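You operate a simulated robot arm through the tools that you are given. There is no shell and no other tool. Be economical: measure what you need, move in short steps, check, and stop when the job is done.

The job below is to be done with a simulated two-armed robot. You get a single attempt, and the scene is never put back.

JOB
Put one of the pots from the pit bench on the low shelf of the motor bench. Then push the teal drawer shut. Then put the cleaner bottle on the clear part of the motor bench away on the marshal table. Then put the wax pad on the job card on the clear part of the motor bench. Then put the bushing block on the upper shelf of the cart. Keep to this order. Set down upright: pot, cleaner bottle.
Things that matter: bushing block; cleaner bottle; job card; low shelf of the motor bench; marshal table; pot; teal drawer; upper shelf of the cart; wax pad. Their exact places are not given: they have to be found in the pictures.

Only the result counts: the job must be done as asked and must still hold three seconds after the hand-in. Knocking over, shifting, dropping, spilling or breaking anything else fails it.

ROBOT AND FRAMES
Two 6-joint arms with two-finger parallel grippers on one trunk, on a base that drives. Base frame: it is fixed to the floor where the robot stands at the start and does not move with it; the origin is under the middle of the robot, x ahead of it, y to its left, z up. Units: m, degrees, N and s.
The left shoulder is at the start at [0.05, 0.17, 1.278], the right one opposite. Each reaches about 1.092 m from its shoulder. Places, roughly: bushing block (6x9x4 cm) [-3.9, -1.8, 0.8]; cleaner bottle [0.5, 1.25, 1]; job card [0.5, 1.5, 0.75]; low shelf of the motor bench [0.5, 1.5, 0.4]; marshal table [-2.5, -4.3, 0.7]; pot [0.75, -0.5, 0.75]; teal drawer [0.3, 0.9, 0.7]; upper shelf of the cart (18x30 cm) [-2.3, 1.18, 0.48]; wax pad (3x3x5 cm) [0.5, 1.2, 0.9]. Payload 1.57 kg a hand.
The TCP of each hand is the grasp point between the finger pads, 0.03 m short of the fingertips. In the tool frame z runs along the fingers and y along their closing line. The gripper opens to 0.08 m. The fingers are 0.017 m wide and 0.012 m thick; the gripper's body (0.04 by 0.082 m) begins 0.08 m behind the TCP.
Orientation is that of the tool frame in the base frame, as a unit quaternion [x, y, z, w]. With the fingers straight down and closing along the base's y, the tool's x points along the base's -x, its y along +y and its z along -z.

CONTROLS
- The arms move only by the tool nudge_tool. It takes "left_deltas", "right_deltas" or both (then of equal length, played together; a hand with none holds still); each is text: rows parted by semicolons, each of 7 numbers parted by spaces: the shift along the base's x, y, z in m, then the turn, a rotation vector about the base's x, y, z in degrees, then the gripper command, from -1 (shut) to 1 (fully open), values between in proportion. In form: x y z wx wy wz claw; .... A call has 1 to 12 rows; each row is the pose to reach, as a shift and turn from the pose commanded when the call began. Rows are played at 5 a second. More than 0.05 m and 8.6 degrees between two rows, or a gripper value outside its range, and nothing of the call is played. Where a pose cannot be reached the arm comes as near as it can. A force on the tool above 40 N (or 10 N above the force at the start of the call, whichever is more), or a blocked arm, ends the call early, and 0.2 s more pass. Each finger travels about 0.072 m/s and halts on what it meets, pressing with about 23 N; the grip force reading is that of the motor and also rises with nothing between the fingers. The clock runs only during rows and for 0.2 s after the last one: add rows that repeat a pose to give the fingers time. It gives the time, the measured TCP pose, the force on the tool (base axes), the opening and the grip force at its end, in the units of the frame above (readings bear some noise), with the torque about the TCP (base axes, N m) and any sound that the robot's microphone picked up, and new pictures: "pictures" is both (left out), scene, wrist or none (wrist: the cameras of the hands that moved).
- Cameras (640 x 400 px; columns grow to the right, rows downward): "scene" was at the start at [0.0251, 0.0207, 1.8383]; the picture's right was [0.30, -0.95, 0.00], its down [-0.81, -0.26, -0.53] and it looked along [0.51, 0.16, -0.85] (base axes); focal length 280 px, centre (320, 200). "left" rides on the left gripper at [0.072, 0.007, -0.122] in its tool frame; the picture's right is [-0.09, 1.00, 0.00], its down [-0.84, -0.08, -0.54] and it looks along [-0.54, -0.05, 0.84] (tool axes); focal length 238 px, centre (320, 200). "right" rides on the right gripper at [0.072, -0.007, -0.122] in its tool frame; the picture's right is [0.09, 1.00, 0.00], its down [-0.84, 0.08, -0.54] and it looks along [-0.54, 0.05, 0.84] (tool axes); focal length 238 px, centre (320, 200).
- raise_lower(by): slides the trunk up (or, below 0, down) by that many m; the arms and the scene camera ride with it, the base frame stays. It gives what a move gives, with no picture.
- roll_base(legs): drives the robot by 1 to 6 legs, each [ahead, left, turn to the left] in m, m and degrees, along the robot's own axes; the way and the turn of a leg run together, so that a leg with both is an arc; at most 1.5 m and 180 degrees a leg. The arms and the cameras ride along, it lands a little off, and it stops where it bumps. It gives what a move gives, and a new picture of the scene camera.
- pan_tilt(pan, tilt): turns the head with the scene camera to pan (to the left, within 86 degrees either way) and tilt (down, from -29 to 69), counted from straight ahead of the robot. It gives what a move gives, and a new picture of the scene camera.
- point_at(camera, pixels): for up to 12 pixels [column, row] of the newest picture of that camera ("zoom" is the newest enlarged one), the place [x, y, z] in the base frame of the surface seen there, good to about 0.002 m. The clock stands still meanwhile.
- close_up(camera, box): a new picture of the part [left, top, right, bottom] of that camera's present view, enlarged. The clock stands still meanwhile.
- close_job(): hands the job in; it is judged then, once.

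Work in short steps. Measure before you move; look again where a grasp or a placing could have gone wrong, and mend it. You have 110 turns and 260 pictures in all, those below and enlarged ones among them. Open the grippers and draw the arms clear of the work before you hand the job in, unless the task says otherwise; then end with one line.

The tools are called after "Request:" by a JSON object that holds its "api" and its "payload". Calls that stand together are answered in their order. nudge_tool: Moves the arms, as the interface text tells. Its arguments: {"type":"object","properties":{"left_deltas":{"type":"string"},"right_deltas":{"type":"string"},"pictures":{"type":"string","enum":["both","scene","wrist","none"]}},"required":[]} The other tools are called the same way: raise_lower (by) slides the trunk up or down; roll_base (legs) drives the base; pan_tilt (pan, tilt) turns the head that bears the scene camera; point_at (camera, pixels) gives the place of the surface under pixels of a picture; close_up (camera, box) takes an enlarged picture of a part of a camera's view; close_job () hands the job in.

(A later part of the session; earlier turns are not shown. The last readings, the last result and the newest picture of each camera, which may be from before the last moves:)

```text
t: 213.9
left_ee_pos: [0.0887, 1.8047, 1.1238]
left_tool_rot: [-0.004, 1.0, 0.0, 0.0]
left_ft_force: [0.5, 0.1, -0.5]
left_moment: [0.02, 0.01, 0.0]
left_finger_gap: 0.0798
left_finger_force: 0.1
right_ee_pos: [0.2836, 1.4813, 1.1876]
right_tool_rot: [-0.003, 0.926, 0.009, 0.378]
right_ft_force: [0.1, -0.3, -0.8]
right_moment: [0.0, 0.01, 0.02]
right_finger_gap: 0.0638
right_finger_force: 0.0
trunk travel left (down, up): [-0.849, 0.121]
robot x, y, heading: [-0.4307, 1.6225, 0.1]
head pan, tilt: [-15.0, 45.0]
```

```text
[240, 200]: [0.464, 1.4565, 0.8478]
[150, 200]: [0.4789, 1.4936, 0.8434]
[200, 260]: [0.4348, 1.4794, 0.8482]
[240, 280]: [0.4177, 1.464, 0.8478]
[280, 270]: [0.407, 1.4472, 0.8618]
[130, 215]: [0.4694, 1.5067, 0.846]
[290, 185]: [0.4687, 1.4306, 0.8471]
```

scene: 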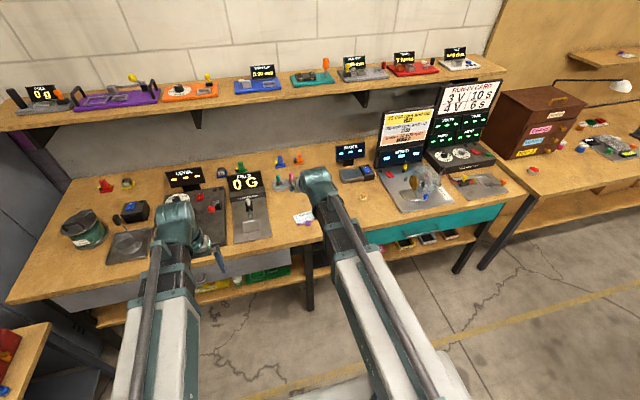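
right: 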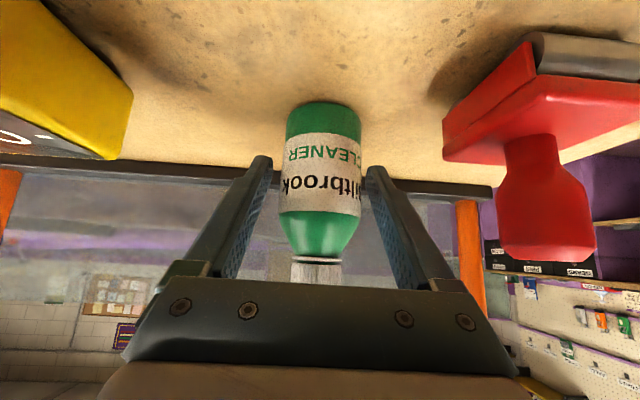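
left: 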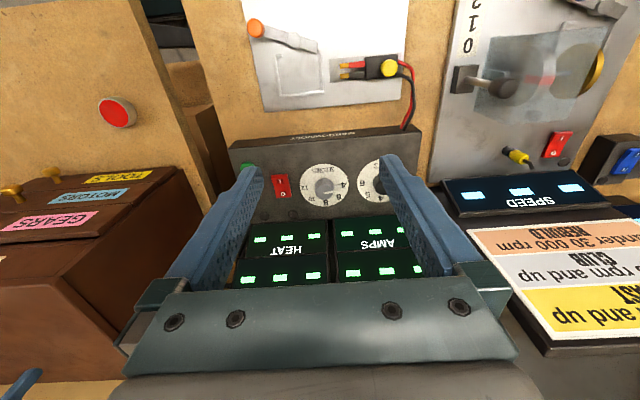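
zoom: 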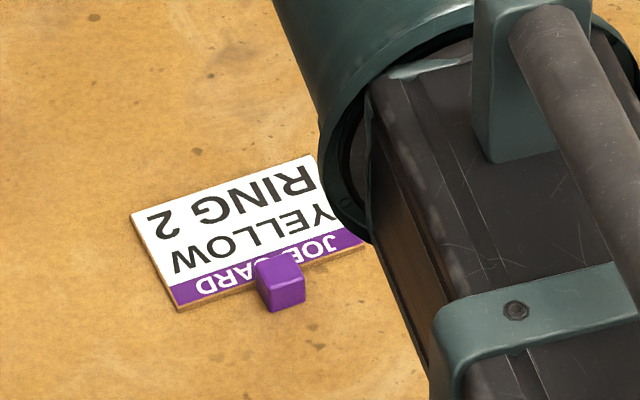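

The pad has a cream base (top z≈0.855) and an amber block handle to z≈0.887; the job card lies at z≈0.848. A vertical grasp on the block suits. I get the block's corners for its yaw and drive 0.15 m forward.

Request:
{"api": "close_up", "payload": {"camera": "scene", "box": [350, 185, 374, 205]}}

Request:
{"api": "point_at", "payload": {"camera": "scene", "pixels": [[359.3, 197.3], [361.9, 201.4], [366.5, 198.7], [361, 192.5], [365.7, 194.2], [364, 192]]}}

Request:
{"api": "roll_base", "payload": {"legs": [[0.15, 0, 0]]}}

```text
16.00 times, centred on (362, 195) of scene
```

zoom: 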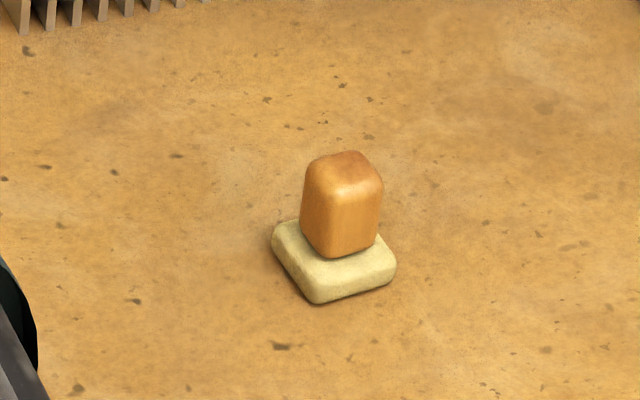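

```text
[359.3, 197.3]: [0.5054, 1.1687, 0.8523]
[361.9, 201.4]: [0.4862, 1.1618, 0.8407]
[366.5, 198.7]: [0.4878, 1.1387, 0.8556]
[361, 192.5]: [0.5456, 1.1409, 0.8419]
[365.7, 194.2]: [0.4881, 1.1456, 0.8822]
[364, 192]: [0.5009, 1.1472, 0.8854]
```

```text
t: 215.3
left_ee_pos: [0.2403, 1.8058, 1.1247]
left_tool_rot: [-0.004, 1.0, 0.0, -0.001]
left_ft_force: [-0.4, 0.7, -0.4]
left_moment: [0.03, 0.05, -0.04]
left_finger_gap: 0.08
left_finger_force: 0.0
right_ee_pos: [0.4344, 1.4814, 1.1855]
right_tool_rot: [-0.003, 0.926, 0.009, 0.378]
right_ft_force: [0.2, 0.1, -0.9]
right_moment: [0.0, 0.01, -0.01]
right_finger_gap: 0.064
right_finger_force: 0.1
trunk travel left (down, up): [-0.849, 0.121]
robot x, y, heading: [-0.2804, 1.6212, 0.2]
head pan, tilt: [-15.0, 45.0]
```

scene: 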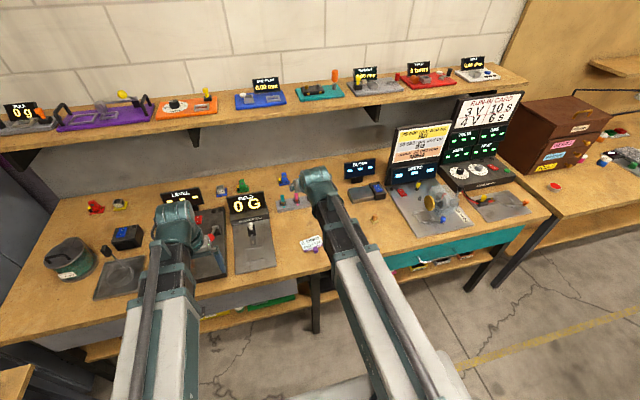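

I turn the right hand vertical and bring it over the pad at about [0.497,1.153].

Request:
{"api": "nudge_tool", "payload": {"right_deltas": "0.008 -0.041 0 0 5.6 0 1; 0.016 -0.082 0 0 11.1 0 1; 0.023 -0.123 0 0 16.7 0 1; 0.031 -0.164 0 0 22.2 0 1; 0.039 -0.205 0 0 27.8 0 1; 0.047 -0.246 0 0 33.3 0 1; 0.055 -0.287 0 0 38.9 0 1; 0.0625 -0.328 0 0 44.4 0 1; 0.0625 -0.328 0 0 44.4 0 1", "pictures": "none"}}

Request:
{"api": "raise_lower", "payload": {"by": -0.12}}

Request:
{"api": "close_up", "payload": {"camera": "right", "box": [160, 100, 480, 300]}}

```text
t: 217.3
left_ee_pos: [0.2377, 1.8045, 1.1238]
left_tool_rot: [-0.002, 1.0, 0.0, 0.001]
left_ft_force: [-0.1, 0.3, -0.2]
left_moment: [-0.03, -0.02, -0.03]
left_finger_gap: 0.0799
left_finger_force: 0.1
right_ee_pos: [0.496, 1.152, 1.1235]
right_tool_rot: [0.001, 1.0, 0.008, 0.0]
right_ft_force: [-0.2, 0.8, -0.5]
right_moment: [-0.01, -0.02, 0.01]
right_finger_gap: 0.0801
right_finger_force: 0.0
right hand out of reach, approached as far as the arm can: row 1, 2, 3, 4, 5, 6, 7, 8, 9
trunk travel left (down, up): [-0.849, 0.121]
robot x, y, heading: [-0.2826, 1.6189, 0.3]
head pan, tilt: [-15.0, 45.0]
```

```text
t: 218.8
left_ee_pos: [0.2388, 1.8052, 1.0051]
left_tool_rot: [-0.003, 1.0, 0.0, 0.0]
left_ft_force: [-0.6, -0.6, 0.0]
left_moment: [0.0, 0.03, 0.02]
left_finger_gap: 0.08
left_finger_force: 0.1
right_ee_pos: [0.4963, 1.1523, 1.0042]
right_tool_rot: [0.001, 1.0, 0.009, 0.0]
right_ft_force: [-0.1, -0.6, -0.1]
right_moment: [0.01, 0.0, 0.0]
right_finger_gap: 0.0799
right_finger_force: 0.0
trunk travel left (down, up): [-0.729, 0.241]
robot x, y, heading: [-0.2809, 1.6212, 0.3]
head pan, tilt: [-15.0, 45.0]
```

```text
2.00 times, centred on (320, 200) of right
```

zoom: 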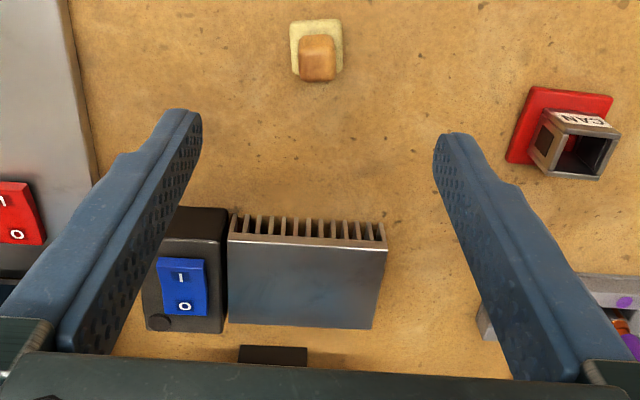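

The pad lies nearly axis-aligned under the hand. I measure it in this view.

Request:
{"api": "point_at", "payload": {"camera": "zoom", "pixels": [[318, 68], [305, 60], [330, 60], [316, 46], [294, 28], [340, 28], [294, 70], [250, 235]]}}

```text
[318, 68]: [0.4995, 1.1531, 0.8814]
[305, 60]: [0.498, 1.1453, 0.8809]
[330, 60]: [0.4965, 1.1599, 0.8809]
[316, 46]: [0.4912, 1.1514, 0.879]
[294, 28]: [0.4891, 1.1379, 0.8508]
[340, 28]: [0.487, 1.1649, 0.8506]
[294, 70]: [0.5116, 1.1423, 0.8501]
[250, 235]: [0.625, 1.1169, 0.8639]
```

Block centre ≈[0.500,1.1525]. I shift 4 mm, lower to TCP z≈0.889 and close.

Request:
{"api": "nudge_tool", "payload": {"right_deltas": "0.004 0.0005 0 0 0 0 0.5; 0.004 0.0005 0 0 0 0 0.2", "pictures": "none"}}

Request:
{"api": "raise_lower", "payload": {"by": -0.116}}

Request:
{"api": "nudge_tool", "payload": {"right_deltas": "0 0 0 0 0 0 -0.2; 0 0 0 0 0 0 -1; 0 0 0 0 0 0 -1; 0 0 0 0 0 0 -1", "pictures": "wrist"}}

```text
t: 219.4
left_ee_pos: [0.2382, 1.8055, 1.0034]
left_tool_rot: [-0.003, 1.0, -0.001, 0.0]
left_ft_force: [-0.9, 0.9, 0.2]
left_moment: [0.0, 0.01, 0.07]
left_finger_gap: 0.0801
left_finger_force: 0.0
right_ee_pos: [0.5006, 1.1499, 1.0031]
right_tool_rot: [0.001, 1.0, 0.009, 0.001]
right_ft_force: [-0.2, -0.2, 0.1]
right_moment: [-0.01, -0.01, 0.0]
right_finger_gap: 0.0481
right_finger_force: 0.1
trunk travel left (down, up): [-0.729, 0.241]
robot x, y, heading: [-0.2818, 1.6184, 0.3]
head pan, tilt: [-15.0, 45.0]
```

```text
t: 220.9
left_ee_pos: [0.2378, 1.8043, 0.8876]
left_tool_rot: [-0.003, 1.0, 0.0, 0.0]
left_ft_force: [-0.4, 1.3, 0.3]
left_moment: [-0.01, 0.03, 0.0]
left_finger_gap: 0.0798
left_finger_force: 0.1
right_ee_pos: [0.4993, 1.1525, 0.8876]
right_tool_rot: [0.001, 1.0, 0.009, 0.001]
right_ft_force: [0.1, 0.3, 0.1]
right_moment: [0.01, 0.0, -0.01]
right_finger_gap: 0.048
right_finger_force: 0.1
trunk travel left (down, up): [-0.613, 0.357]
robot x, y, heading: [-0.2812, 1.6185, 0.3]
head pan, tilt: [-15.0, 45.0]
```

```text
t: 221.9
left_ee_pos: [0.2383, 1.8049, 0.8874]
left_tool_rot: [-0.003, 1.0, 0.001, 0.0]
left_ft_force: [-0.4, 0.7, 0.1]
left_moment: [-0.02, 0.03, 0.0]
left_finger_gap: 0.0798
left_finger_force: 0.1
right_ee_pos: [0.4993, 1.1516, 0.8881]
right_tool_rot: [0.001, 1.0, 0.009, 0.001]
right_ft_force: [0.0, 0.7, 0.5]
right_moment: [-0.04, 0.05, 0.01]
right_finger_gap: 0.019
right_finger_force: 22.5
trunk travel left (down, up): [-0.613, 0.357]
robot x, y, heading: [-0.2782, 1.6195, 0.2]
head pan, tilt: [-15.0, 45.0]
```

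right: 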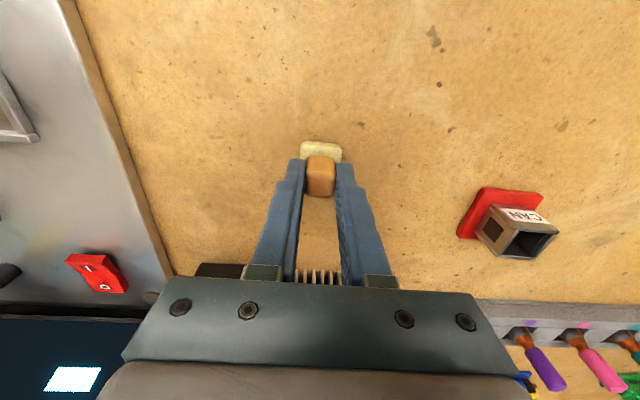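

Pad gripped (gap 0.019, bottom 0.0445 m below TCP). I lift 0.12 m and measure the card's corners with the arm out of the way.

Request:
{"api": "raise_lower", "payload": {"by": 0.12}}

Request:
{"api": "pan_tilt", "payload": {"pan": -10, "tilt": 50}}

Request:
{"api": "close_up", "payload": {"camera": "scene", "box": [240, 130, 400, 230]}}

```text
t: 223.4
left_ee_pos: [0.2394, 1.8044, 1.007]
left_tool_rot: [-0.002, 1.0, 0.0, 0.0]
left_ft_force: [0.2, -0.8, 0.4]
left_moment: [-0.02, -0.01, 0.0]
left_finger_gap: 0.08
left_finger_force: 0.1
right_ee_pos: [0.5001, 1.1531, 1.0091]
right_tool_rot: [0.002, 1.0, 0.009, 0.001]
right_ft_force: [0.2, 0.1, -0.3]
right_moment: [0.03, 0.03, 0.03]
right_finger_gap: 0.0189
right_finger_force: 22.5
trunk travel left (down, up): [-0.733, 0.237]
robot x, y, heading: [-0.2809, 1.6179, 0.4]
head pan, tilt: [-15.0, 45.0]
```

```text
t: 224.0
left_ee_pos: [0.2382, 1.8048, 1.0091]
left_tool_rot: [-0.003, 1.0, -0.001, 0.001]
left_ft_force: [1.2, 0.7, 0.1]
left_moment: [0.01, 0.02, -0.01]
left_finger_gap: 0.0802
left_finger_force: 0.1
right_ee_pos: [0.5006, 1.1523, 1.008]
right_tool_rot: [0.001, 1.0, 0.008, 0.0]
right_ft_force: [0.0, -0.3, -0.4]
right_moment: [0.02, 0.0, -0.03]
right_finger_gap: 0.0186
right_finger_force: 23.0
trunk travel left (down, up): [-0.733, 0.237]
robot x, y, heading: [-0.2804, 1.6211, 0.5]
head pan, tilt: [-10.0, 50.0]
```

scene: 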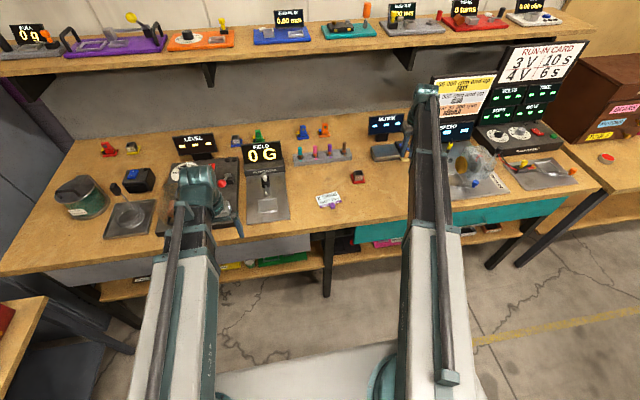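

```text
4.00 times, centred on (320, 180) of scene
```

zoom: 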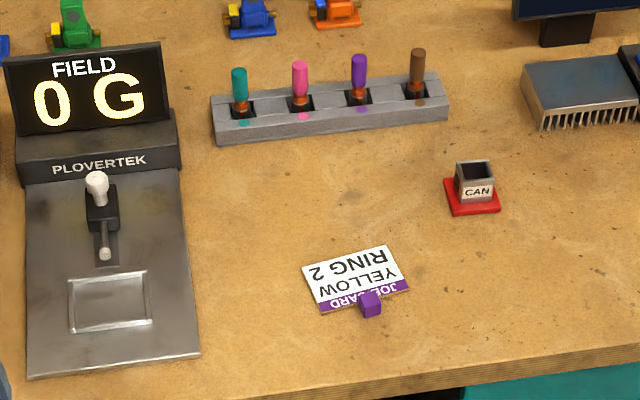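

I measure the card: its corners and the centre of the white area at zoom (352,272).

Request:
{"api": "point_at", "payload": {"camera": "zoom", "pixels": [[306, 266], [386, 247], [407, 287], [323, 310], [354, 277], [350, 267], [370, 296], [371, 309]]}}

```text
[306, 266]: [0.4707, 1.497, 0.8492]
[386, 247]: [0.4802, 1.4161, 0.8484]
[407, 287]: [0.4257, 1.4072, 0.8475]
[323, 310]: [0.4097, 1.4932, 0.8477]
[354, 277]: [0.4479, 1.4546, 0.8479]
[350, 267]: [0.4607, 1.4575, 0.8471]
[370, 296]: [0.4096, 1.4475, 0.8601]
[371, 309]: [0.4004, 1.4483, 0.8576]
```

I carry the pad over the card's centre [0.456,1.453] and lower.

Request:
{"api": "nudge_tool", "payload": {"right_deltas": "-0.0064 0.043 0 0 0 0 -1; -0.0127 0.086 0 0 0 0 -1; -0.0191 0.129 0 0 0 0 -1; -0.0255 0.172 0 0 0 0 -1; -0.0319 0.215 0 0 0 0 -1; -0.0382 0.258 0 0 0 0 -1; -0.0446 0.301 0 0 0 0 -1; -0.0446 0.301 0 0 0 0 -1", "pictures": "none"}}

Request:
{"api": "raise_lower", "payload": {"by": -0.108}}

Request:
{"api": "close_up", "payload": {"camera": "right", "box": [160, 50, 480, 250]}}

```text
t: 225.8
left_ee_pos: [0.2376, 1.8048, 1.007]
left_tool_rot: [-0.003, 1.0, 0.0, 0.001]
left_ft_force: [-0.5, -0.3, -0.4]
left_moment: [-0.03, 0.01, 0.03]
left_finger_gap: 0.0798
left_finger_force: 0.1
right_ee_pos: [0.4523, 1.4539, 1.0076]
right_tool_rot: [0.001, 1.0, 0.009, 0.001]
right_ft_force: [-0.1, -0.4, -0.1]
right_moment: [-0.02, -0.02, -0.01]
right_finger_gap: 0.0187
right_finger_force: 23.0
right hand out of reach, approached as far as the arm can: row 6
trunk travel left (down, up): [-0.733, 0.237]
robot x, y, heading: [-0.2817, 1.6242, 0.3]
head pan, tilt: [-10.0, 50.0]
```

```text
t: 227.2
left_ee_pos: [0.2379, 1.8049, 0.9]
left_tool_rot: [-0.003, 1.0, 0.0, -0.001]
left_ft_force: [-0.2, 1.0, 0.4]
left_moment: [-0.03, -0.01, 0.02]
left_finger_gap: 0.08
left_finger_force: 0.0
right_ee_pos: [0.4529, 1.4537, 0.9]
right_tool_rot: [0.001, 1.0, 0.009, 0.001]
right_ft_force: [-0.9, 0.6, -0.2]
right_moment: [0.02, -0.02, 0.01]
right_finger_gap: 0.0189
right_finger_force: 22.9
trunk travel left (down, up): [-0.625, 0.345]
robot x, y, heading: [-0.2818, 1.6182, 0.5]
head pan, tilt: [-10.0, 50.0]
```

```text
2.00 times, centred on (320, 150) of right
```

zoom: 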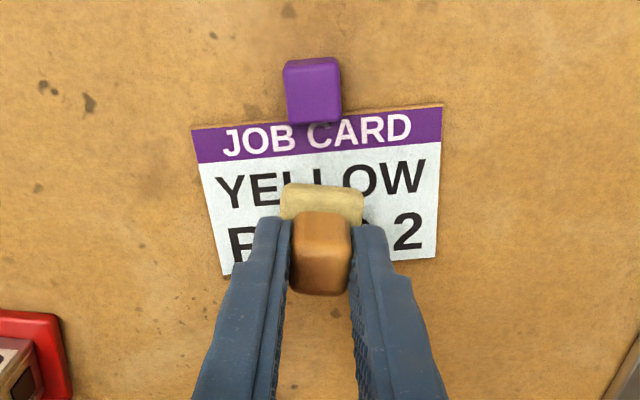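

The pad is centred over the card. I lower the last 8 mm, open a little and raise.

Request:
{"api": "raise_lower", "payload": {"by": -0.008}}

Request:
{"api": "nudge_tool", "payload": {"right_deltas": "0 0 0 0 0 0 -0.3; 0 0 0 0 0 0 0; 0 0 0 0 0 0 0; 0 0 0 0 0 0 0", "pictures": "none"}}

Request:
{"api": "raise_lower", "payload": {"by": 0.2}}

Request:
{"api": "close_up", "payload": {"camera": "right", "box": [160, 0, 480, 200]}}

```text
t: 227.8
left_ee_pos: [0.2393, 1.8054, 0.892]
left_tool_rot: [-0.002, 1.0, 0.0, 0.0]
left_ft_force: [-0.4, 0.7, 0.1]
left_moment: [0.0, -0.01, -0.03]
left_finger_gap: 0.0801
left_finger_force: 0.0
right_ee_pos: [0.4533, 1.4536, 0.8917]
right_tool_rot: [0.001, 1.0, 0.009, 0.0]
right_ft_force: [-0.2, 0.4, 2.3]
right_moment: [-0.04, 0.02, -0.02]
right_finger_gap: 0.0188
right_finger_force: 23.6
trunk travel left (down, up): [-0.617, 0.353]
robot x, y, heading: [-0.2787, 1.6202, 0.2]
head pan, tilt: [-10.0, 50.0]
```

```text
t: 228.8
left_ee_pos: [0.2386, 1.8041, 0.8922]
left_tool_rot: [-0.003, 1.0, 0.0, 0.0]
left_ft_force: [0.4, 0.4, 0.4]
left_moment: [0.0, 0.0, -0.01]
left_finger_gap: 0.0803
left_finger_force: 0.1
right_ee_pos: [0.4532, 1.453, 0.891]
right_tool_rot: [0.001, 1.0, 0.009, 0.0]
right_ft_force: [0.6, 0.0, 0.5]
right_moment: [0.0, 0.03, -0.01]
right_finger_gap: 0.0401
right_finger_force: 0.0
trunk travel left (down, up): [-0.617, 0.353]
robot x, y, heading: [-0.2842, 1.6231, 0.4]
head pan, tilt: [-10.0, 50.0]
```

```text
t: 231.0
left_ee_pos: [0.2377, 1.8048, 1.092]
left_tool_rot: [-0.002, 1.0, 0.001, 0.001]
left_ft_force: [-0.4, -0.1, 0.1]
left_moment: [0.0, 0.02, -0.03]
left_finger_gap: 0.0803
left_finger_force: 0.0
right_ee_pos: [0.4523, 1.4533, 1.0923]
right_tool_rot: [0.0, 1.0, 0.009, 0.001]
right_ft_force: [-0.6, 0.4, -0.7]
right_moment: [-0.02, 0.0, -0.01]
right_finger_gap: 0.0403
right_finger_force: 0.1
trunk travel left (down, up): [-0.817, 0.153]
robot x, y, heading: [-0.2827, 1.6214, 0.1]
head pan, tilt: [-10.0, 50.0]
```

```text
2.00 times, centred on (320, 100) of right
```

zoom: 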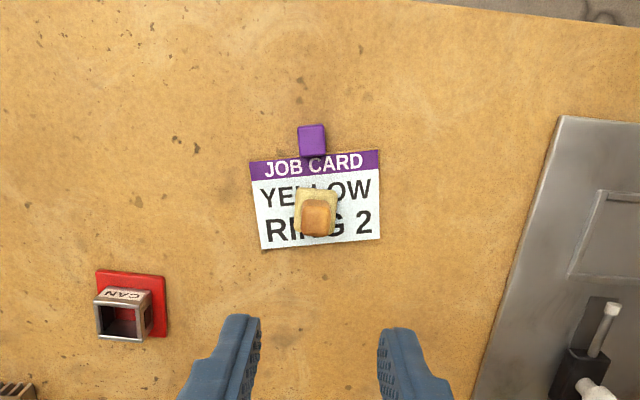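

The pad sits on the card. Next the bushing block: I back off and turn toward the purple cart to look at its upper shelf on the way.

Request:
{"api": "roll_base", "payload": {"legs": [[-0.7, 0, 0], [0, 0, -120]]}}

Request:
{"api": "pan_tilt", "payload": {"pan": -50, "tilt": 30}}

Request:
{"api": "close_up", "payload": {"camera": "scene", "box": [80, 80, 400, 280]}}

```text
t: 239.9
left_ee_pos: [-1.0958, 1.0774, 1.0918]
left_tool_rot: [0.872, 0.49, 0.001, 0.0]
left_ft_force: [-0.9, 0.4, 0.1]
left_moment: [-0.02, 0.0, -0.02]
left_finger_gap: 0.08
left_finger_force: 0.1
right_ee_pos: [-1.5091, 1.0813, 1.0915]
right_tool_rot: [0.874, 0.487, 0.003, 0.008]
right_ft_force: [0.0, 0.1, 0.2]
right_moment: [-0.02, 0.0, 0.0]
right_finger_gap: 0.04
right_finger_force: 0.0
trunk travel left (down, up): [-0.817, 0.153]
robot x, y, heading: [-0.9792, 1.6161, -121.2]
head pan, tilt: [-10.0, 50.0]
```

scene: 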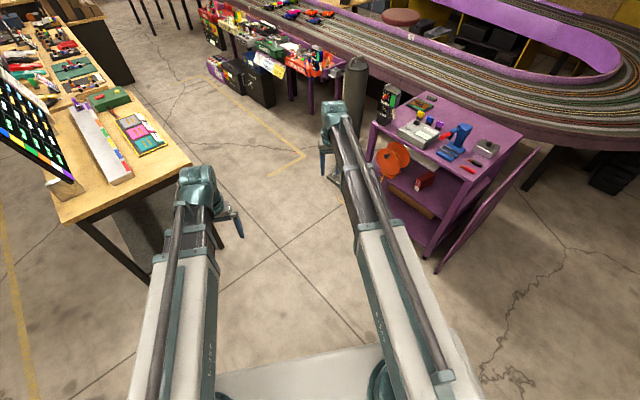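

```text
t: 240.9
left_ee_pos: [-1.0967, 1.0792, 1.0919]
left_tool_rot: [0.872, 0.489, 0.0, 0.0]
left_ft_force: [1.0, 0.2, 1.4]
left_moment: [-0.01, -0.05, 0.0]
left_finger_gap: 0.08
left_finger_force: 0.0
right_ee_pos: [-1.5094, 1.0808, 1.091]
right_tool_rot: [0.874, 0.486, 0.002, 0.009]
right_ft_force: [0.5, 0.0, -0.2]
right_moment: [0.04, -0.01, -0.03]
right_finger_gap: 0.0397
right_finger_force: 0.0
trunk travel left (down, up): [-0.817, 0.153]
robot x, y, heading: [-0.9804, 1.6136, -121.2]
head pan, tilt: [-50.0, 30.0]
```

scene: 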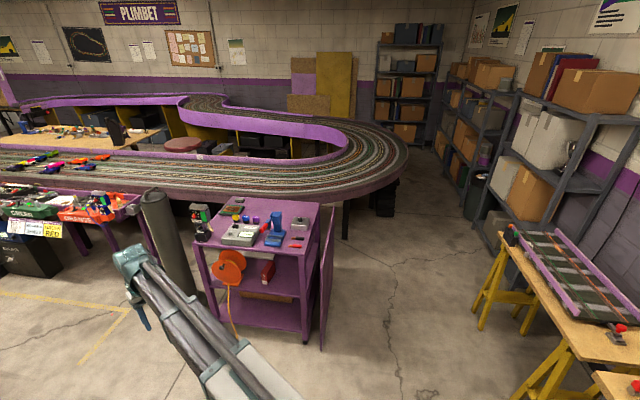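

```text
2.00 times, centred on (240, 180) of scene
```

zoom: 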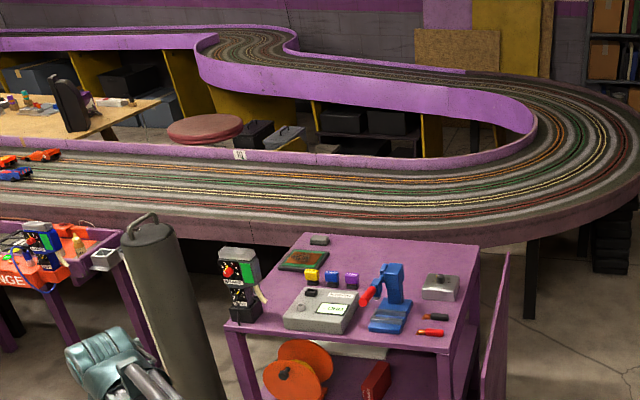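

The purple cart has an open side facing us with an upper shelf (orange reel, red item). I enlarge and measure it.

Request:
{"api": "close_up", "payload": {"camera": "scene", "box": [180, 200, 340, 350]}}

Request:
{"api": "point_at", "payload": {"camera": "scene", "pixels": [[255, 275], [250, 290], [290, 285], [225, 278], [285, 300], [300, 290], [268, 262], [255, 250], [260, 318], [200, 262], [307, 265], [323, 345]]}}

```text
2.67 times, centred on (260, 275) of scene
```

zoom: 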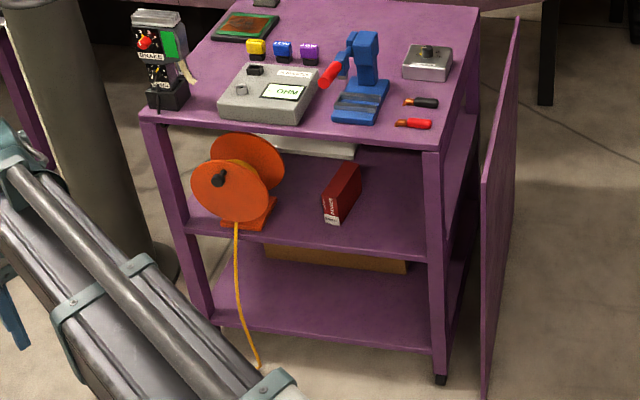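

```text
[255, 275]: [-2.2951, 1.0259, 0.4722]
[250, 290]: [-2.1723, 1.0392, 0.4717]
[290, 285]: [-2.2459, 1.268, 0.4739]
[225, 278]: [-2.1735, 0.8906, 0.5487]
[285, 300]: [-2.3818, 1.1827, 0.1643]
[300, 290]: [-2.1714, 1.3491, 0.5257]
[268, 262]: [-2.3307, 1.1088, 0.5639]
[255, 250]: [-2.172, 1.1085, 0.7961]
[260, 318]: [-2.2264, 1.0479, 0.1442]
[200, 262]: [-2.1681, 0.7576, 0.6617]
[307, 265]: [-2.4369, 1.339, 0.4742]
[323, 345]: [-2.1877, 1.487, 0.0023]
```

Shelf top z≈0.473, front edge x≈-2.165, free to the right of the red box (y≈1.18–1.32). Now I drive down the aisle again to the south end.

Request:
{"api": "roll_base", "payload": {"legs": [[1.107, -0.159, 0], [0, 0, 31.2], [1.45, -0.14, 0], [1.4, -0.1, 0], [1.4, 0, 0]]}}

Request:
{"api": "pan_tilt", "payload": {"pan": -40, "tilt": 25}}

```text
t: 268.0
left_ee_pos: [-1.8664, -3.9736, 1.0922]
left_tool_rot: [0.723, 0.691, 0.0, 0.0]
left_ft_force: [-0.1, 0.6, -0.1]
left_moment: [0.02, 0.02, -0.01]
left_finger_gap: 0.0802
left_finger_force: 0.1
right_ee_pos: [-2.2268, -4.1699, 1.091]
right_tool_rot: [0.725, 0.688, 0.005, 0.007]
right_ft_force: [-0.8, -0.6, 0.0]
right_moment: [0.01, -0.04, 0.0]
right_finger_gap: 0.04
right_finger_force: 0.1
trunk travel left (down, up): [-0.817, 0.153]
robot x, y, heading: [-2.0197, -3.4435, -92.6]
head pan, tilt: [-50.0, 30.0]
```

scene: 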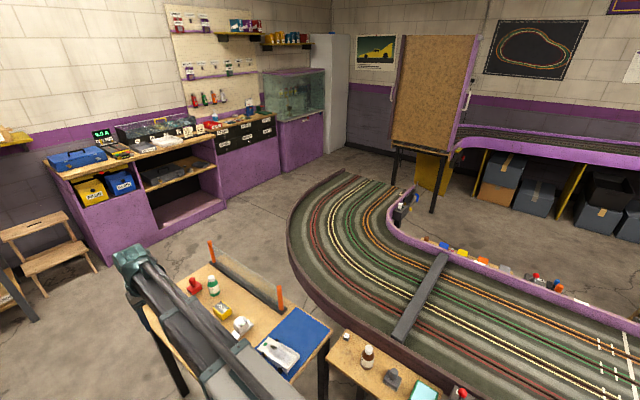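

```text
t: 268.7
left_ee_pos: [-1.8656, -3.9722, 1.0923]
left_tool_rot: [0.723, 0.691, 0.0, 0.0]
left_ft_force: [0.0, 0.2, -0.1]
left_moment: [0.01, -0.01, -0.02]
left_finger_gap: 0.08
left_finger_force: 0.1
right_ee_pos: [-2.2276, -4.1681, 1.0919]
right_tool_rot: [0.725, 0.688, 0.005, 0.007]
right_ft_force: [-0.3, 0.0, 0.5]
right_moment: [-0.01, -0.03, -0.02]
right_finger_gap: 0.0399
right_finger_force: 0.2
trunk travel left (down, up): [-0.817, 0.153]
robot x, y, heading: [-2.0225, -3.4474, -92.6]
head pan, tilt: [-40.0, 25.0]
```

scene: 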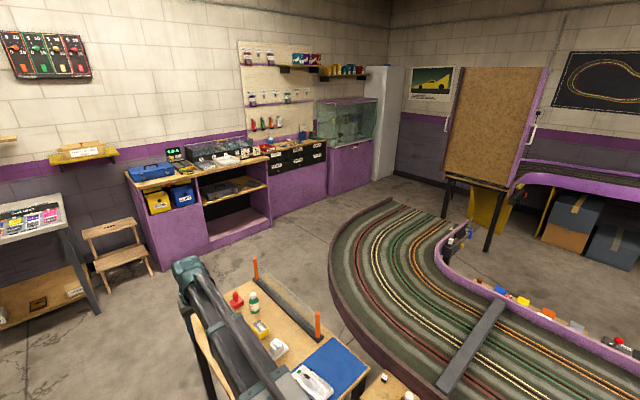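

The track's curve ends near (395,200) and the bridge flap stands raised beyond; the gap between is the way in. I measure the passage.

Request:
{"api": "point_at", "payload": {"camera": "scene", "pixels": [[391, 200], [445, 240], [335, 255], [446, 212], [488, 250], [355, 190], [300, 225], [415, 205], [480, 228], [560, 260], [332, 300], [520, 200]]}}

Request:
{"api": "close_up", "payload": {"camera": "scene", "box": [360, 140, 600, 290]}}

```text
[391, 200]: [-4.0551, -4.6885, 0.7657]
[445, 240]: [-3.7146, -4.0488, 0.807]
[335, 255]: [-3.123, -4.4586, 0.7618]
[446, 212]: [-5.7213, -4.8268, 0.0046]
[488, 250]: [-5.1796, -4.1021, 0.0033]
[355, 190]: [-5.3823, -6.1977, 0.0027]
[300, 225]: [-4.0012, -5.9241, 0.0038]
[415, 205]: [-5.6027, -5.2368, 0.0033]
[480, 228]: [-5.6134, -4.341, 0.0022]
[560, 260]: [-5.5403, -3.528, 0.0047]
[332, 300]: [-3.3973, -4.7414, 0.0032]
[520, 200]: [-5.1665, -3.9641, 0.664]
```

```text
2.67 times, centred on (480, 215) of scene
```

zoom: 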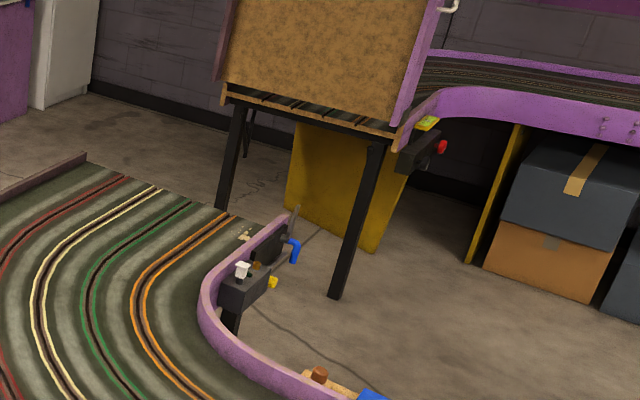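

The gap between track end (x≈-4.05) and flap legs (x≈-5.18) is about 1.1 m. I raise the trunk a bit, go round the marshal table's east side, turn to face +y, and will strafe west.

Request:
{"api": "raise_lower", "payload": {"by": 0.12}}

Request:
{"api": "roll_base", "payload": {"legs": [[0.786, 0.336, 0], [1.0, 0.045, 0], [0, 0, -177.4]]}}

Request:
{"api": "pan_tilt", "payload": {"pan": 80, "tilt": 35}}

```text
t: 270.2
left_ee_pos: [-1.8661, -3.9721, 1.2116]
left_tool_rot: [0.723, 0.691, 0.0, -0.001]
left_ft_force: [0.9, 0.8, 0.0]
left_moment: [0.01, 0.02, -0.01]
left_finger_gap: 0.0801
left_finger_force: 0.0
right_ee_pos: [-2.2266, -4.1688, 1.2119]
right_tool_rot: [0.726, 0.688, 0.005, 0.008]
right_ft_force: [-0.1, 0.4, -0.1]
right_moment: [0.0, 0.0, -0.01]
right_finger_gap: 0.0398
right_finger_force: 0.1
trunk travel left (down, up): [-0.937, 0.033]
robot x, y, heading: [-2.0205, -3.4414, -92.8]
head pan, tilt: [-40.0, 25.0]
```

```text
t: 286.7
left_ee_pos: [-1.8968, -4.7142, 1.212]
left_tool_rot: [-0.7, 0.715, 0.0, 0.0]
left_ft_force: [-1.0, 0.8, 0.5]
left_moment: [0.02, 0.01, -0.04]
left_finger_gap: 0.08
left_finger_force: 0.1
right_ee_pos: [-1.5389, -4.5082, 1.2133]
right_tool_rot: [-0.697, 0.717, 0.007, -0.006]
right_ft_force: [-0.7, -0.1, -0.1]
right_moment: [0.01, -0.03, -0.03]
right_finger_gap: 0.0401
right_finger_force: 0.1
trunk travel left (down, up): [-0.937, 0.033]
robot x, y, heading: [-1.7299, -5.2361, 88.7]
head pan, tilt: [-40.0, 25.0]
```

scene: 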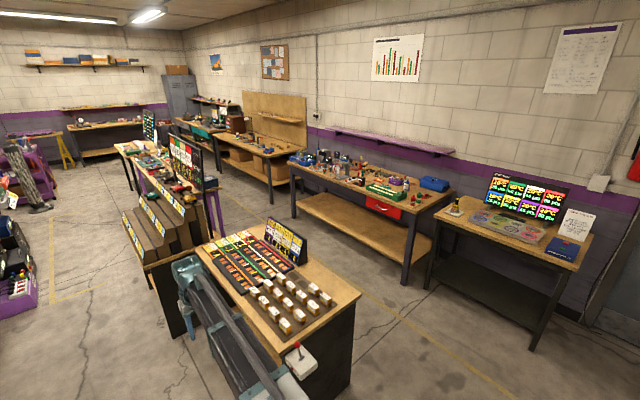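

```text
t: 288.7
left_ee_pos: [-1.8969, -4.7129, 1.2107]
left_tool_rot: [-0.7, 0.714, 0.0, 0.0]
left_ft_force: [-0.5, -0.2, 0.0]
left_moment: [0.03, 0.01, 0.01]
left_finger_gap: 0.0804
left_finger_force: 0.1
right_ee_pos: [-1.5402, -4.5086, 1.2114]
right_tool_rot: [-0.697, 0.717, 0.007, -0.005]
right_ft_force: [0.4, -0.4, 0.8]
right_moment: [0.01, 0.02, 0.03]
right_finger_gap: 0.0397
right_finger_force: 0.0
trunk travel left (down, up): [-0.937, 0.033]
robot x, y, heading: [-1.7284, -5.2333, 88.8]
head pan, tilt: [80.0, 35.0]
```

scene: 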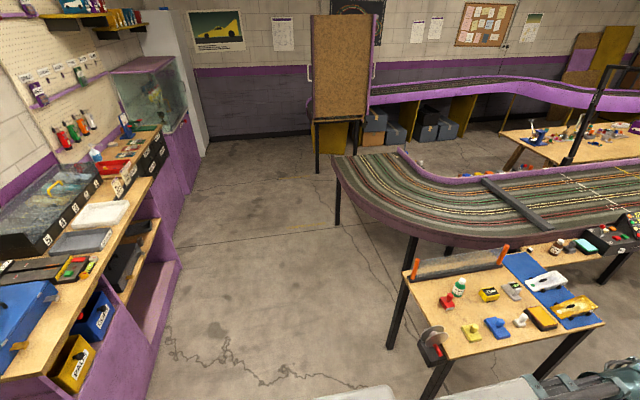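

Wide passage to the west. I measure its limits.

Request:
{"api": "point_at", "payload": {"camera": "scene", "pixels": [[178, 265], [205, 152], [390, 345], [430, 362], [337, 222], [318, 170], [338, 165], [395, 155], [360, 175], [160, 180], [520, 165], [405, 275]]}}

```text
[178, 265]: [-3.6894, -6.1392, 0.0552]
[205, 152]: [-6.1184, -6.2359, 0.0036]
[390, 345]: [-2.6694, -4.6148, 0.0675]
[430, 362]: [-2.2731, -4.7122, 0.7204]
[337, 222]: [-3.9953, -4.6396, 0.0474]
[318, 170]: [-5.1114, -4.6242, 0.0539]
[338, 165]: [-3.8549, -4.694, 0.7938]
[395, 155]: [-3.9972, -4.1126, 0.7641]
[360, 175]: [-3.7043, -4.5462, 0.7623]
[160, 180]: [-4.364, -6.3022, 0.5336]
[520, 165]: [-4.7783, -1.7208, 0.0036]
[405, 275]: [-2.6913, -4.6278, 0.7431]
```

Corridor y from about -4.75 to -6.1. I strafe west to x≈-4.57.

Request:
{"api": "roll_base", "payload": {"legs": [[-0.146, 1.368, 1.2], [0, 1.47, 0]]}}

Request:
{"api": "pan_tilt", "payload": {"pan": 0, "tilt": 35}}

```text
t: 302.7
left_ee_pos: [-4.814, -4.9251, 1.2113]
left_tool_rot: [0.724, -0.69, 0.0, 0.001]
left_ft_force: [0.1, 0.1, 0.2]
left_moment: [0.02, 0.01, 0.0]
left_finger_gap: 0.08
left_finger_force: 0.1
right_ee_pos: [-4.4744, -4.6953, 1.2126]
right_tool_rot: [0.722, -0.692, -0.006, 0.005]
right_ft_force: [0.6, 0.5, -0.1]
right_moment: [-0.02, -0.02, -0.02]
right_finger_gap: 0.0401
right_finger_force: 0.1
trunk travel left (down, up): [-0.937, 0.033]
robot x, y, heading: [-4.6082, -5.4363, 93.0]
head pan, tilt: [80.0, 35.0]
```

scene: 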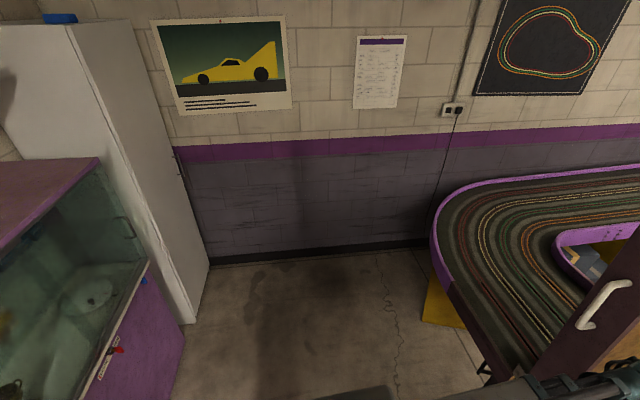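

```text
t: 304.2
left_ee_pos: [-4.8146, -4.9254, 1.2113]
left_tool_rot: [0.724, -0.69, 0.0, 0.0]
left_ft_force: [0.5, -0.8, -0.3]
left_moment: [0.01, -0.02, 0.02]
left_finger_gap: 0.0802
left_finger_force: 0.1
right_ee_pos: [-4.4735, -4.6951, 1.2114]
right_tool_rot: [0.721, -0.693, -0.007, 0.005]
right_ft_force: [-1.3, 0.0, -0.3]
right_moment: [-0.02, 0.0, 0.02]
right_finger_gap: 0.0403
right_finger_force: 0.1
trunk travel left (down, up): [-0.937, 0.033]
robot x, y, heading: [-4.6128, -5.4346, 93.1]
head pan, tilt: [0.0, 35.0]
```

scene: 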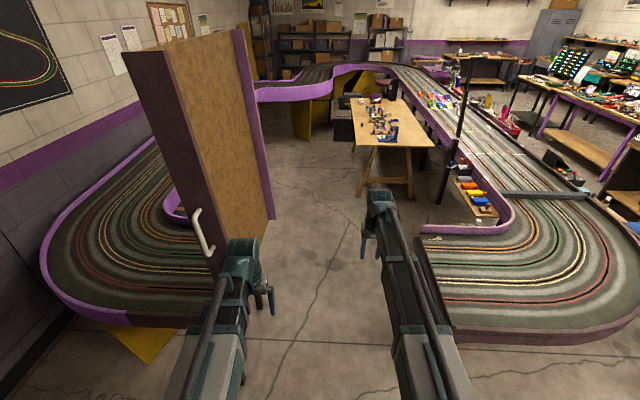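

The way in is clear: the flap stands at left, the island table ahead. I measure the flap, track end and table.

Request:
{"api": "point_at", "payload": {"camera": "scene", "pixels": [[240, 60], [270, 210], [215, 130], [420, 260], [430, 240], [357, 145], [432, 147], [350, 97], [395, 100], [380, 135], [365, 200], [411, 200]]}}

Request:
{"api": "close_up", "payload": {"camera": "scene", "box": [330, 70, 460, 160]}}

```text
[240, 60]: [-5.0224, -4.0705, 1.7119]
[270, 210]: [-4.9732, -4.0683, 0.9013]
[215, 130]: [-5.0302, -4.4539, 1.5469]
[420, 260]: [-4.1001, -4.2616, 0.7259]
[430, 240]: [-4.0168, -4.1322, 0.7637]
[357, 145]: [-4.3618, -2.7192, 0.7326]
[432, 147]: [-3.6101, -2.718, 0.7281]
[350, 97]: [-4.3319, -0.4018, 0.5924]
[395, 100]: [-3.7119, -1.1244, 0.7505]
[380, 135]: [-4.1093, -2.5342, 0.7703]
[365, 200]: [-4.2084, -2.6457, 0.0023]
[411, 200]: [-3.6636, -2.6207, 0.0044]
```

```text
4.44 times, centred on (395, 115) of scene
```

zoom: 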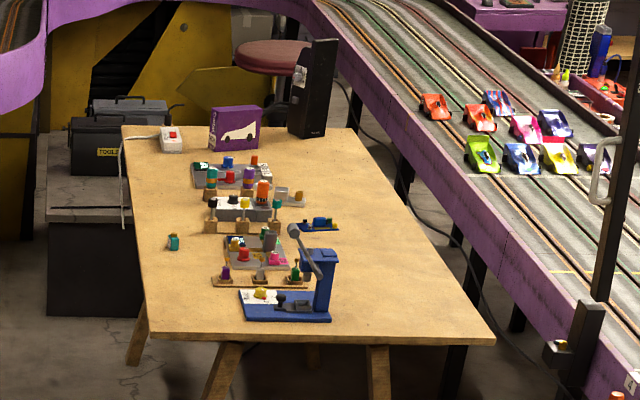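

Gap between flap (x≈-4.97) and track end (x≈-4.07): I square up to +y, centre on x≈-4.53 and drive through to y≈-3.45.

Request:
{"api": "roll_base", "payload": {"legs": [[0, 0, -3.1], [0.45, -0.085, 0], [1.5, 0, 0]]}}

Request:
{"api": "pan_tilt", "payload": {"pan": -10, "tilt": 35}}

Request:
{"api": "close_up", "payload": {"camera": "scene", "box": [240, 50, 440, 175]}}

```text
t: 314.2
left_ee_pos: [-4.7051, -3.0103, 1.2114]
left_tool_rot: [0.71, -0.704, 0.0, -0.001]
left_ft_force: [1.1, -0.4, 0.1]
left_moment: [-0.01, 0.01, 0.03]
left_finger_gap: 0.0802
left_finger_force: 0.0
right_ee_pos: [-4.3547, -2.7958, 1.2117]
right_tool_rot: [0.707, -0.707, -0.007, 0.006]
right_ft_force: [-0.7, 0.3, -0.5]
right_moment: [-0.02, 0.03, 0.01]
right_finger_gap: 0.04
right_finger_force: 0.1
trunk travel left (down, up): [-0.937, 0.033]
robot x, y, heading: [-4.518, -3.5311, 90.5]
head pan, tilt: [0.0, 35.0]
```

scene: 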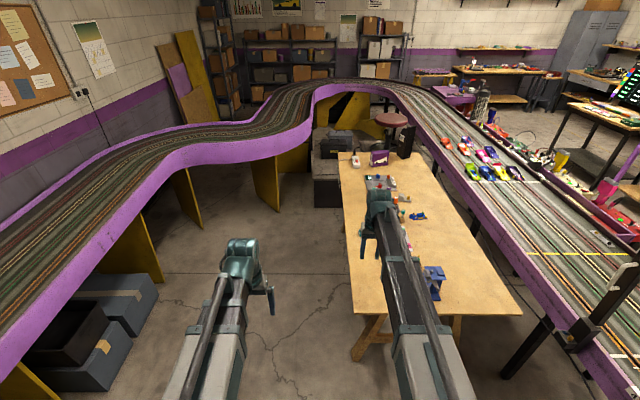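

```text
t: 314.9
left_ee_pos: [-4.7054, -3.0111, 1.2113]
left_tool_rot: [0.71, -0.705, 0.0, 0.001]
left_ft_force: [0.1, -0.2, -0.2]
left_moment: [0.04, 0.02, 0.02]
left_finger_gap: 0.0799
left_finger_force: 0.0
right_ee_pos: [-4.3548, -2.796, 1.2123]
right_tool_rot: [-0.707, 0.707, 0.006, -0.006]
right_ft_force: [0.1, 0.4, 0.0]
right_moment: [-0.04, 0.02, 0.01]
right_finger_gap: 0.0398
right_finger_force: 0.1
trunk travel left (down, up): [-0.937, 0.033]
robot x, y, heading: [-4.5191, -3.5318, 90.4]
head pan, tilt: [-10.0, 35.0]
```

scene: 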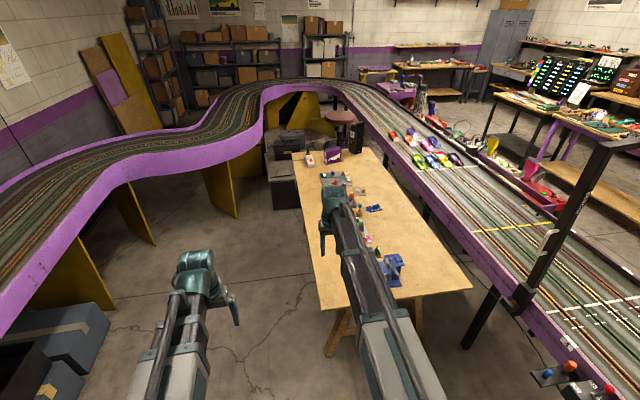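

```text
3.20 times, centred on (340, 112) of scene
```

zoom: 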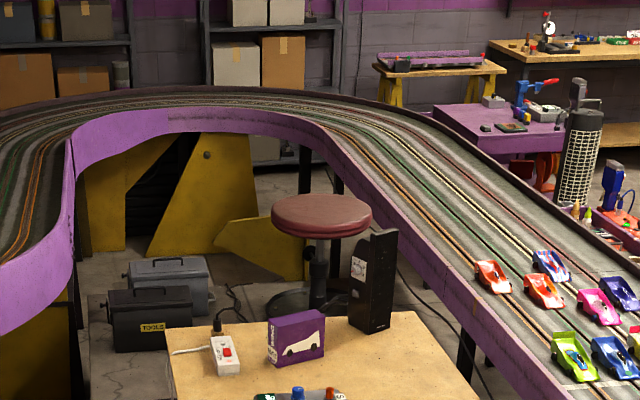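

I measure the free floor on the table's west side.

Request:
{"api": "point_at", "payload": {"camera": "scene", "pixels": [[238, 215], [152, 243], [115, 325], [270, 210], [302, 205], [180, 150], [250, 150], [318, 305], [260, 300], [100, 180], [240, 235]]}}

```text
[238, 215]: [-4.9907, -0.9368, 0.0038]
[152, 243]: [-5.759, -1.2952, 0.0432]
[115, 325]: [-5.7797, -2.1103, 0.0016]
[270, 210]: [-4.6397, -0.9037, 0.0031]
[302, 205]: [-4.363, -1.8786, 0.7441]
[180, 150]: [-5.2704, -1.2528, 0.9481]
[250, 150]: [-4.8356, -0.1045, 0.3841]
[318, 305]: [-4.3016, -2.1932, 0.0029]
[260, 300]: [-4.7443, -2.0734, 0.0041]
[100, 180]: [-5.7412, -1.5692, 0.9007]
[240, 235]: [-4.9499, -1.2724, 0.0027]
```

There is free floor at x≈-5.6…-4.4 near y≈-2. I drive to about [-4.78,-2.0] and turn to face the table (+x).

Request:
{"api": "roll_base", "payload": {"legs": [[1.25, 0.27, 0], [0, 0, -90.4], [0, 0.3, 0]]}}

Request:
{"api": "pan_tilt", "payload": {"pan": 5, "tilt": 45}}

Request:
{"api": "close_up", "payload": {"camera": "scene", "box": [160, 60, 480, 260]}}

```text
t: 326.7
left_ee_pos: [-4.3084, -1.813, 1.2116]
left_tool_rot: [-0.021, 1.0, -0.001, 0.0]
left_ft_force: [-0.8, 0.0, 0.3]
left_moment: [-0.01, 0.0, 0.0]
left_finger_gap: 0.0798
left_finger_force: 0.0
right_ee_pos: [-4.0799, -2.1564, 1.2126]
right_tool_rot: [-0.016, 1.0, 0.008, 0.001]
right_ft_force: [0.5, 1.2, -0.9]
right_moment: [-0.05, -0.04, -0.02]
right_finger_gap: 0.04
right_finger_force: 0.0
trunk travel left (down, up): [-0.937, 0.033]
robot x, y, heading: [-4.821, -2.0146, 2.6]
head pan, tilt: [-10.0, 35.0]
```

scene: 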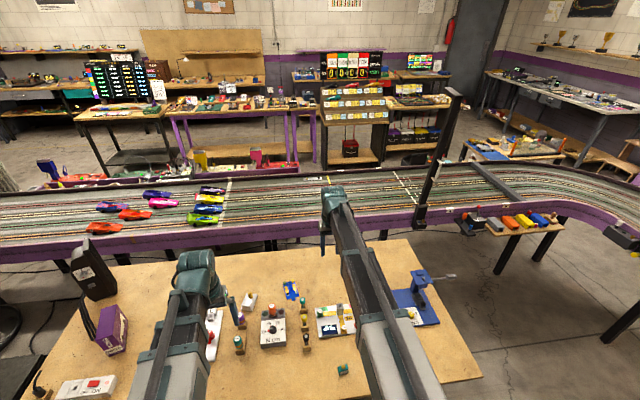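

```text
t: 327.4
left_ee_pos: [-4.3065, -1.8134, 1.2115]
left_tool_rot: [-0.02, 1.0, 0.0, 0.001]
left_ft_force: [0.5, -0.1, -0.4]
left_moment: [0.04, 0.01, 0.01]
left_finger_gap: 0.0798
left_finger_force: 0.0
right_ee_pos: [-4.0801, -2.1569, 1.2124]
right_tool_rot: [-0.015, 1.0, 0.009, 0.001]
right_ft_force: [0.0, 0.3, 0.9]
right_moment: [0.02, 0.01, -0.01]
right_finger_gap: 0.0401
right_finger_force: 0.0
trunk travel left (down, up): [-0.937, 0.033]
robot x, y, heading: [-4.8165, -2.0126, 2.1]
head pan, tilt: [5.0, 45.0]
```

scene: 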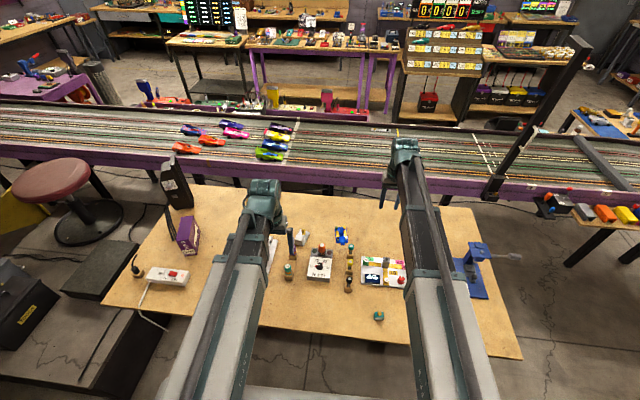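

```text
2.00 times, centred on (320, 160) of scene
```

zoom: 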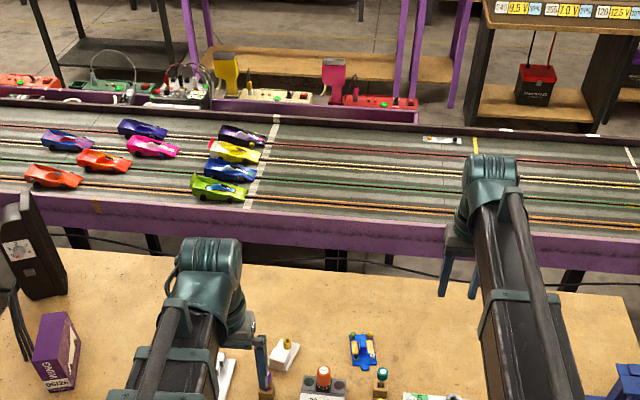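

I enlarge the items between the arms.

Request:
{"api": "close_up", "payload": {"camera": "scene", "box": [255, 215, 415, 325]}}

Request:
{"api": "point_at", "payload": {"camera": "zoom", "pixels": [[185, 80], [265, 150], [265, 205], [245, 215], [305, 215], [380, 150], [495, 250], [130, 205], [480, 210], [180, 105]]}}

```text
3.64 times, centred on (335, 270) of scene
```

zoom: 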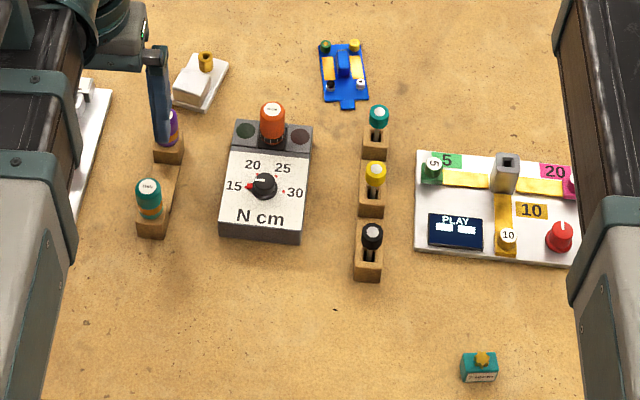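

```text
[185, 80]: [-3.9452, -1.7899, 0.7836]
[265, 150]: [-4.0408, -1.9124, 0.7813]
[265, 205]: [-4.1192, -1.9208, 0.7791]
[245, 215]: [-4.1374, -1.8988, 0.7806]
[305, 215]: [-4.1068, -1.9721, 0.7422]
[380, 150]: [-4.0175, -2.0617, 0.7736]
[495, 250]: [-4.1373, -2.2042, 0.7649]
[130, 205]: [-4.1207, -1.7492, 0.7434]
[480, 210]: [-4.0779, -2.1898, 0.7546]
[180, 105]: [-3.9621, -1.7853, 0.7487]
```

The white block with a brass bush at zoom (195,80), about [-3.945,-1.79], matches the bushing block. I look closer.

Request:
{"api": "close_up", "payload": {"camera": "scene", "box": [280, 220, 328, 250]}}

Request:
{"api": "point_at", "payload": {"camera": "zoom", "pixels": [[205, 215], [225, 150], [335, 135], [290, 250], [245, 200], [320, 180], [278, 110], [180, 210], [280, 175], [230, 225]]}}

```text
13.33 times, centred on (304, 235) of scene
```

zoom: 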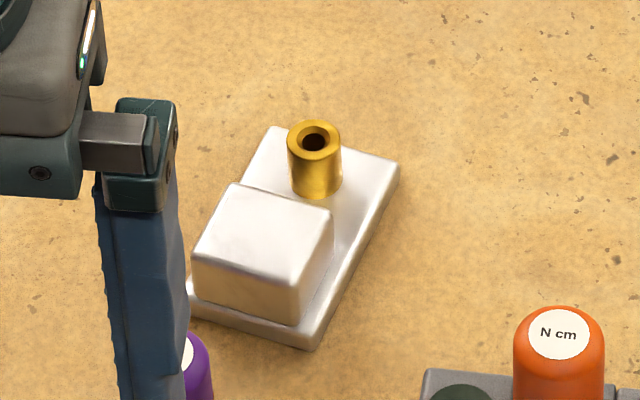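

```text
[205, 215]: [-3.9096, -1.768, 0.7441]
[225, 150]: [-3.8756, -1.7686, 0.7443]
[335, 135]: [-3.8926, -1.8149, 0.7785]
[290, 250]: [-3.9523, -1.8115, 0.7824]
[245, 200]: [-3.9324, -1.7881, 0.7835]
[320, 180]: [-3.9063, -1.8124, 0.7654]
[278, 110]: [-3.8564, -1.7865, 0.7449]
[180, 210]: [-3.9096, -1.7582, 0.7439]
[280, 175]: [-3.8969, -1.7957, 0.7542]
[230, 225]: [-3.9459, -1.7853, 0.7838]
```

It is the bushing block: a base plate with a raised white block and a brass bush, long axis roughly along +x. I measure its edges and the neighbouring pens.

Request:
{"api": "point_at", "payload": {"camera": "zoom", "pixels": [[235, 190], [325, 213], [296, 278], [200, 250], [393, 170], [310, 335], [278, 132], [300, 130]]}}

Request:
{"api": "point_at", "payload": {"camera": "scene", "pixels": [[296, 266], [301, 250], [302, 246], [296, 275], [303, 257], [329, 246]]}}

```text
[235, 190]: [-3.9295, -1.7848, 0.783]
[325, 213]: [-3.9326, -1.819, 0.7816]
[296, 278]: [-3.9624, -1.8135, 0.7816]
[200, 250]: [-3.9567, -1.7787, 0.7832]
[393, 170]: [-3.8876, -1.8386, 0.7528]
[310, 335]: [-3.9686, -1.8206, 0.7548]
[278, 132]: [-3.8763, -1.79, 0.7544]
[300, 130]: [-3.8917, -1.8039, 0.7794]
```

```text
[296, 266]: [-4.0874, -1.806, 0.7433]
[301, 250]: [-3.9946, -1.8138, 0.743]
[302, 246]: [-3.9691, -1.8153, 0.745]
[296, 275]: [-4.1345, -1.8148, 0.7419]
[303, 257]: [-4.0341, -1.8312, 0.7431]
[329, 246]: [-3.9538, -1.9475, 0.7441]
```

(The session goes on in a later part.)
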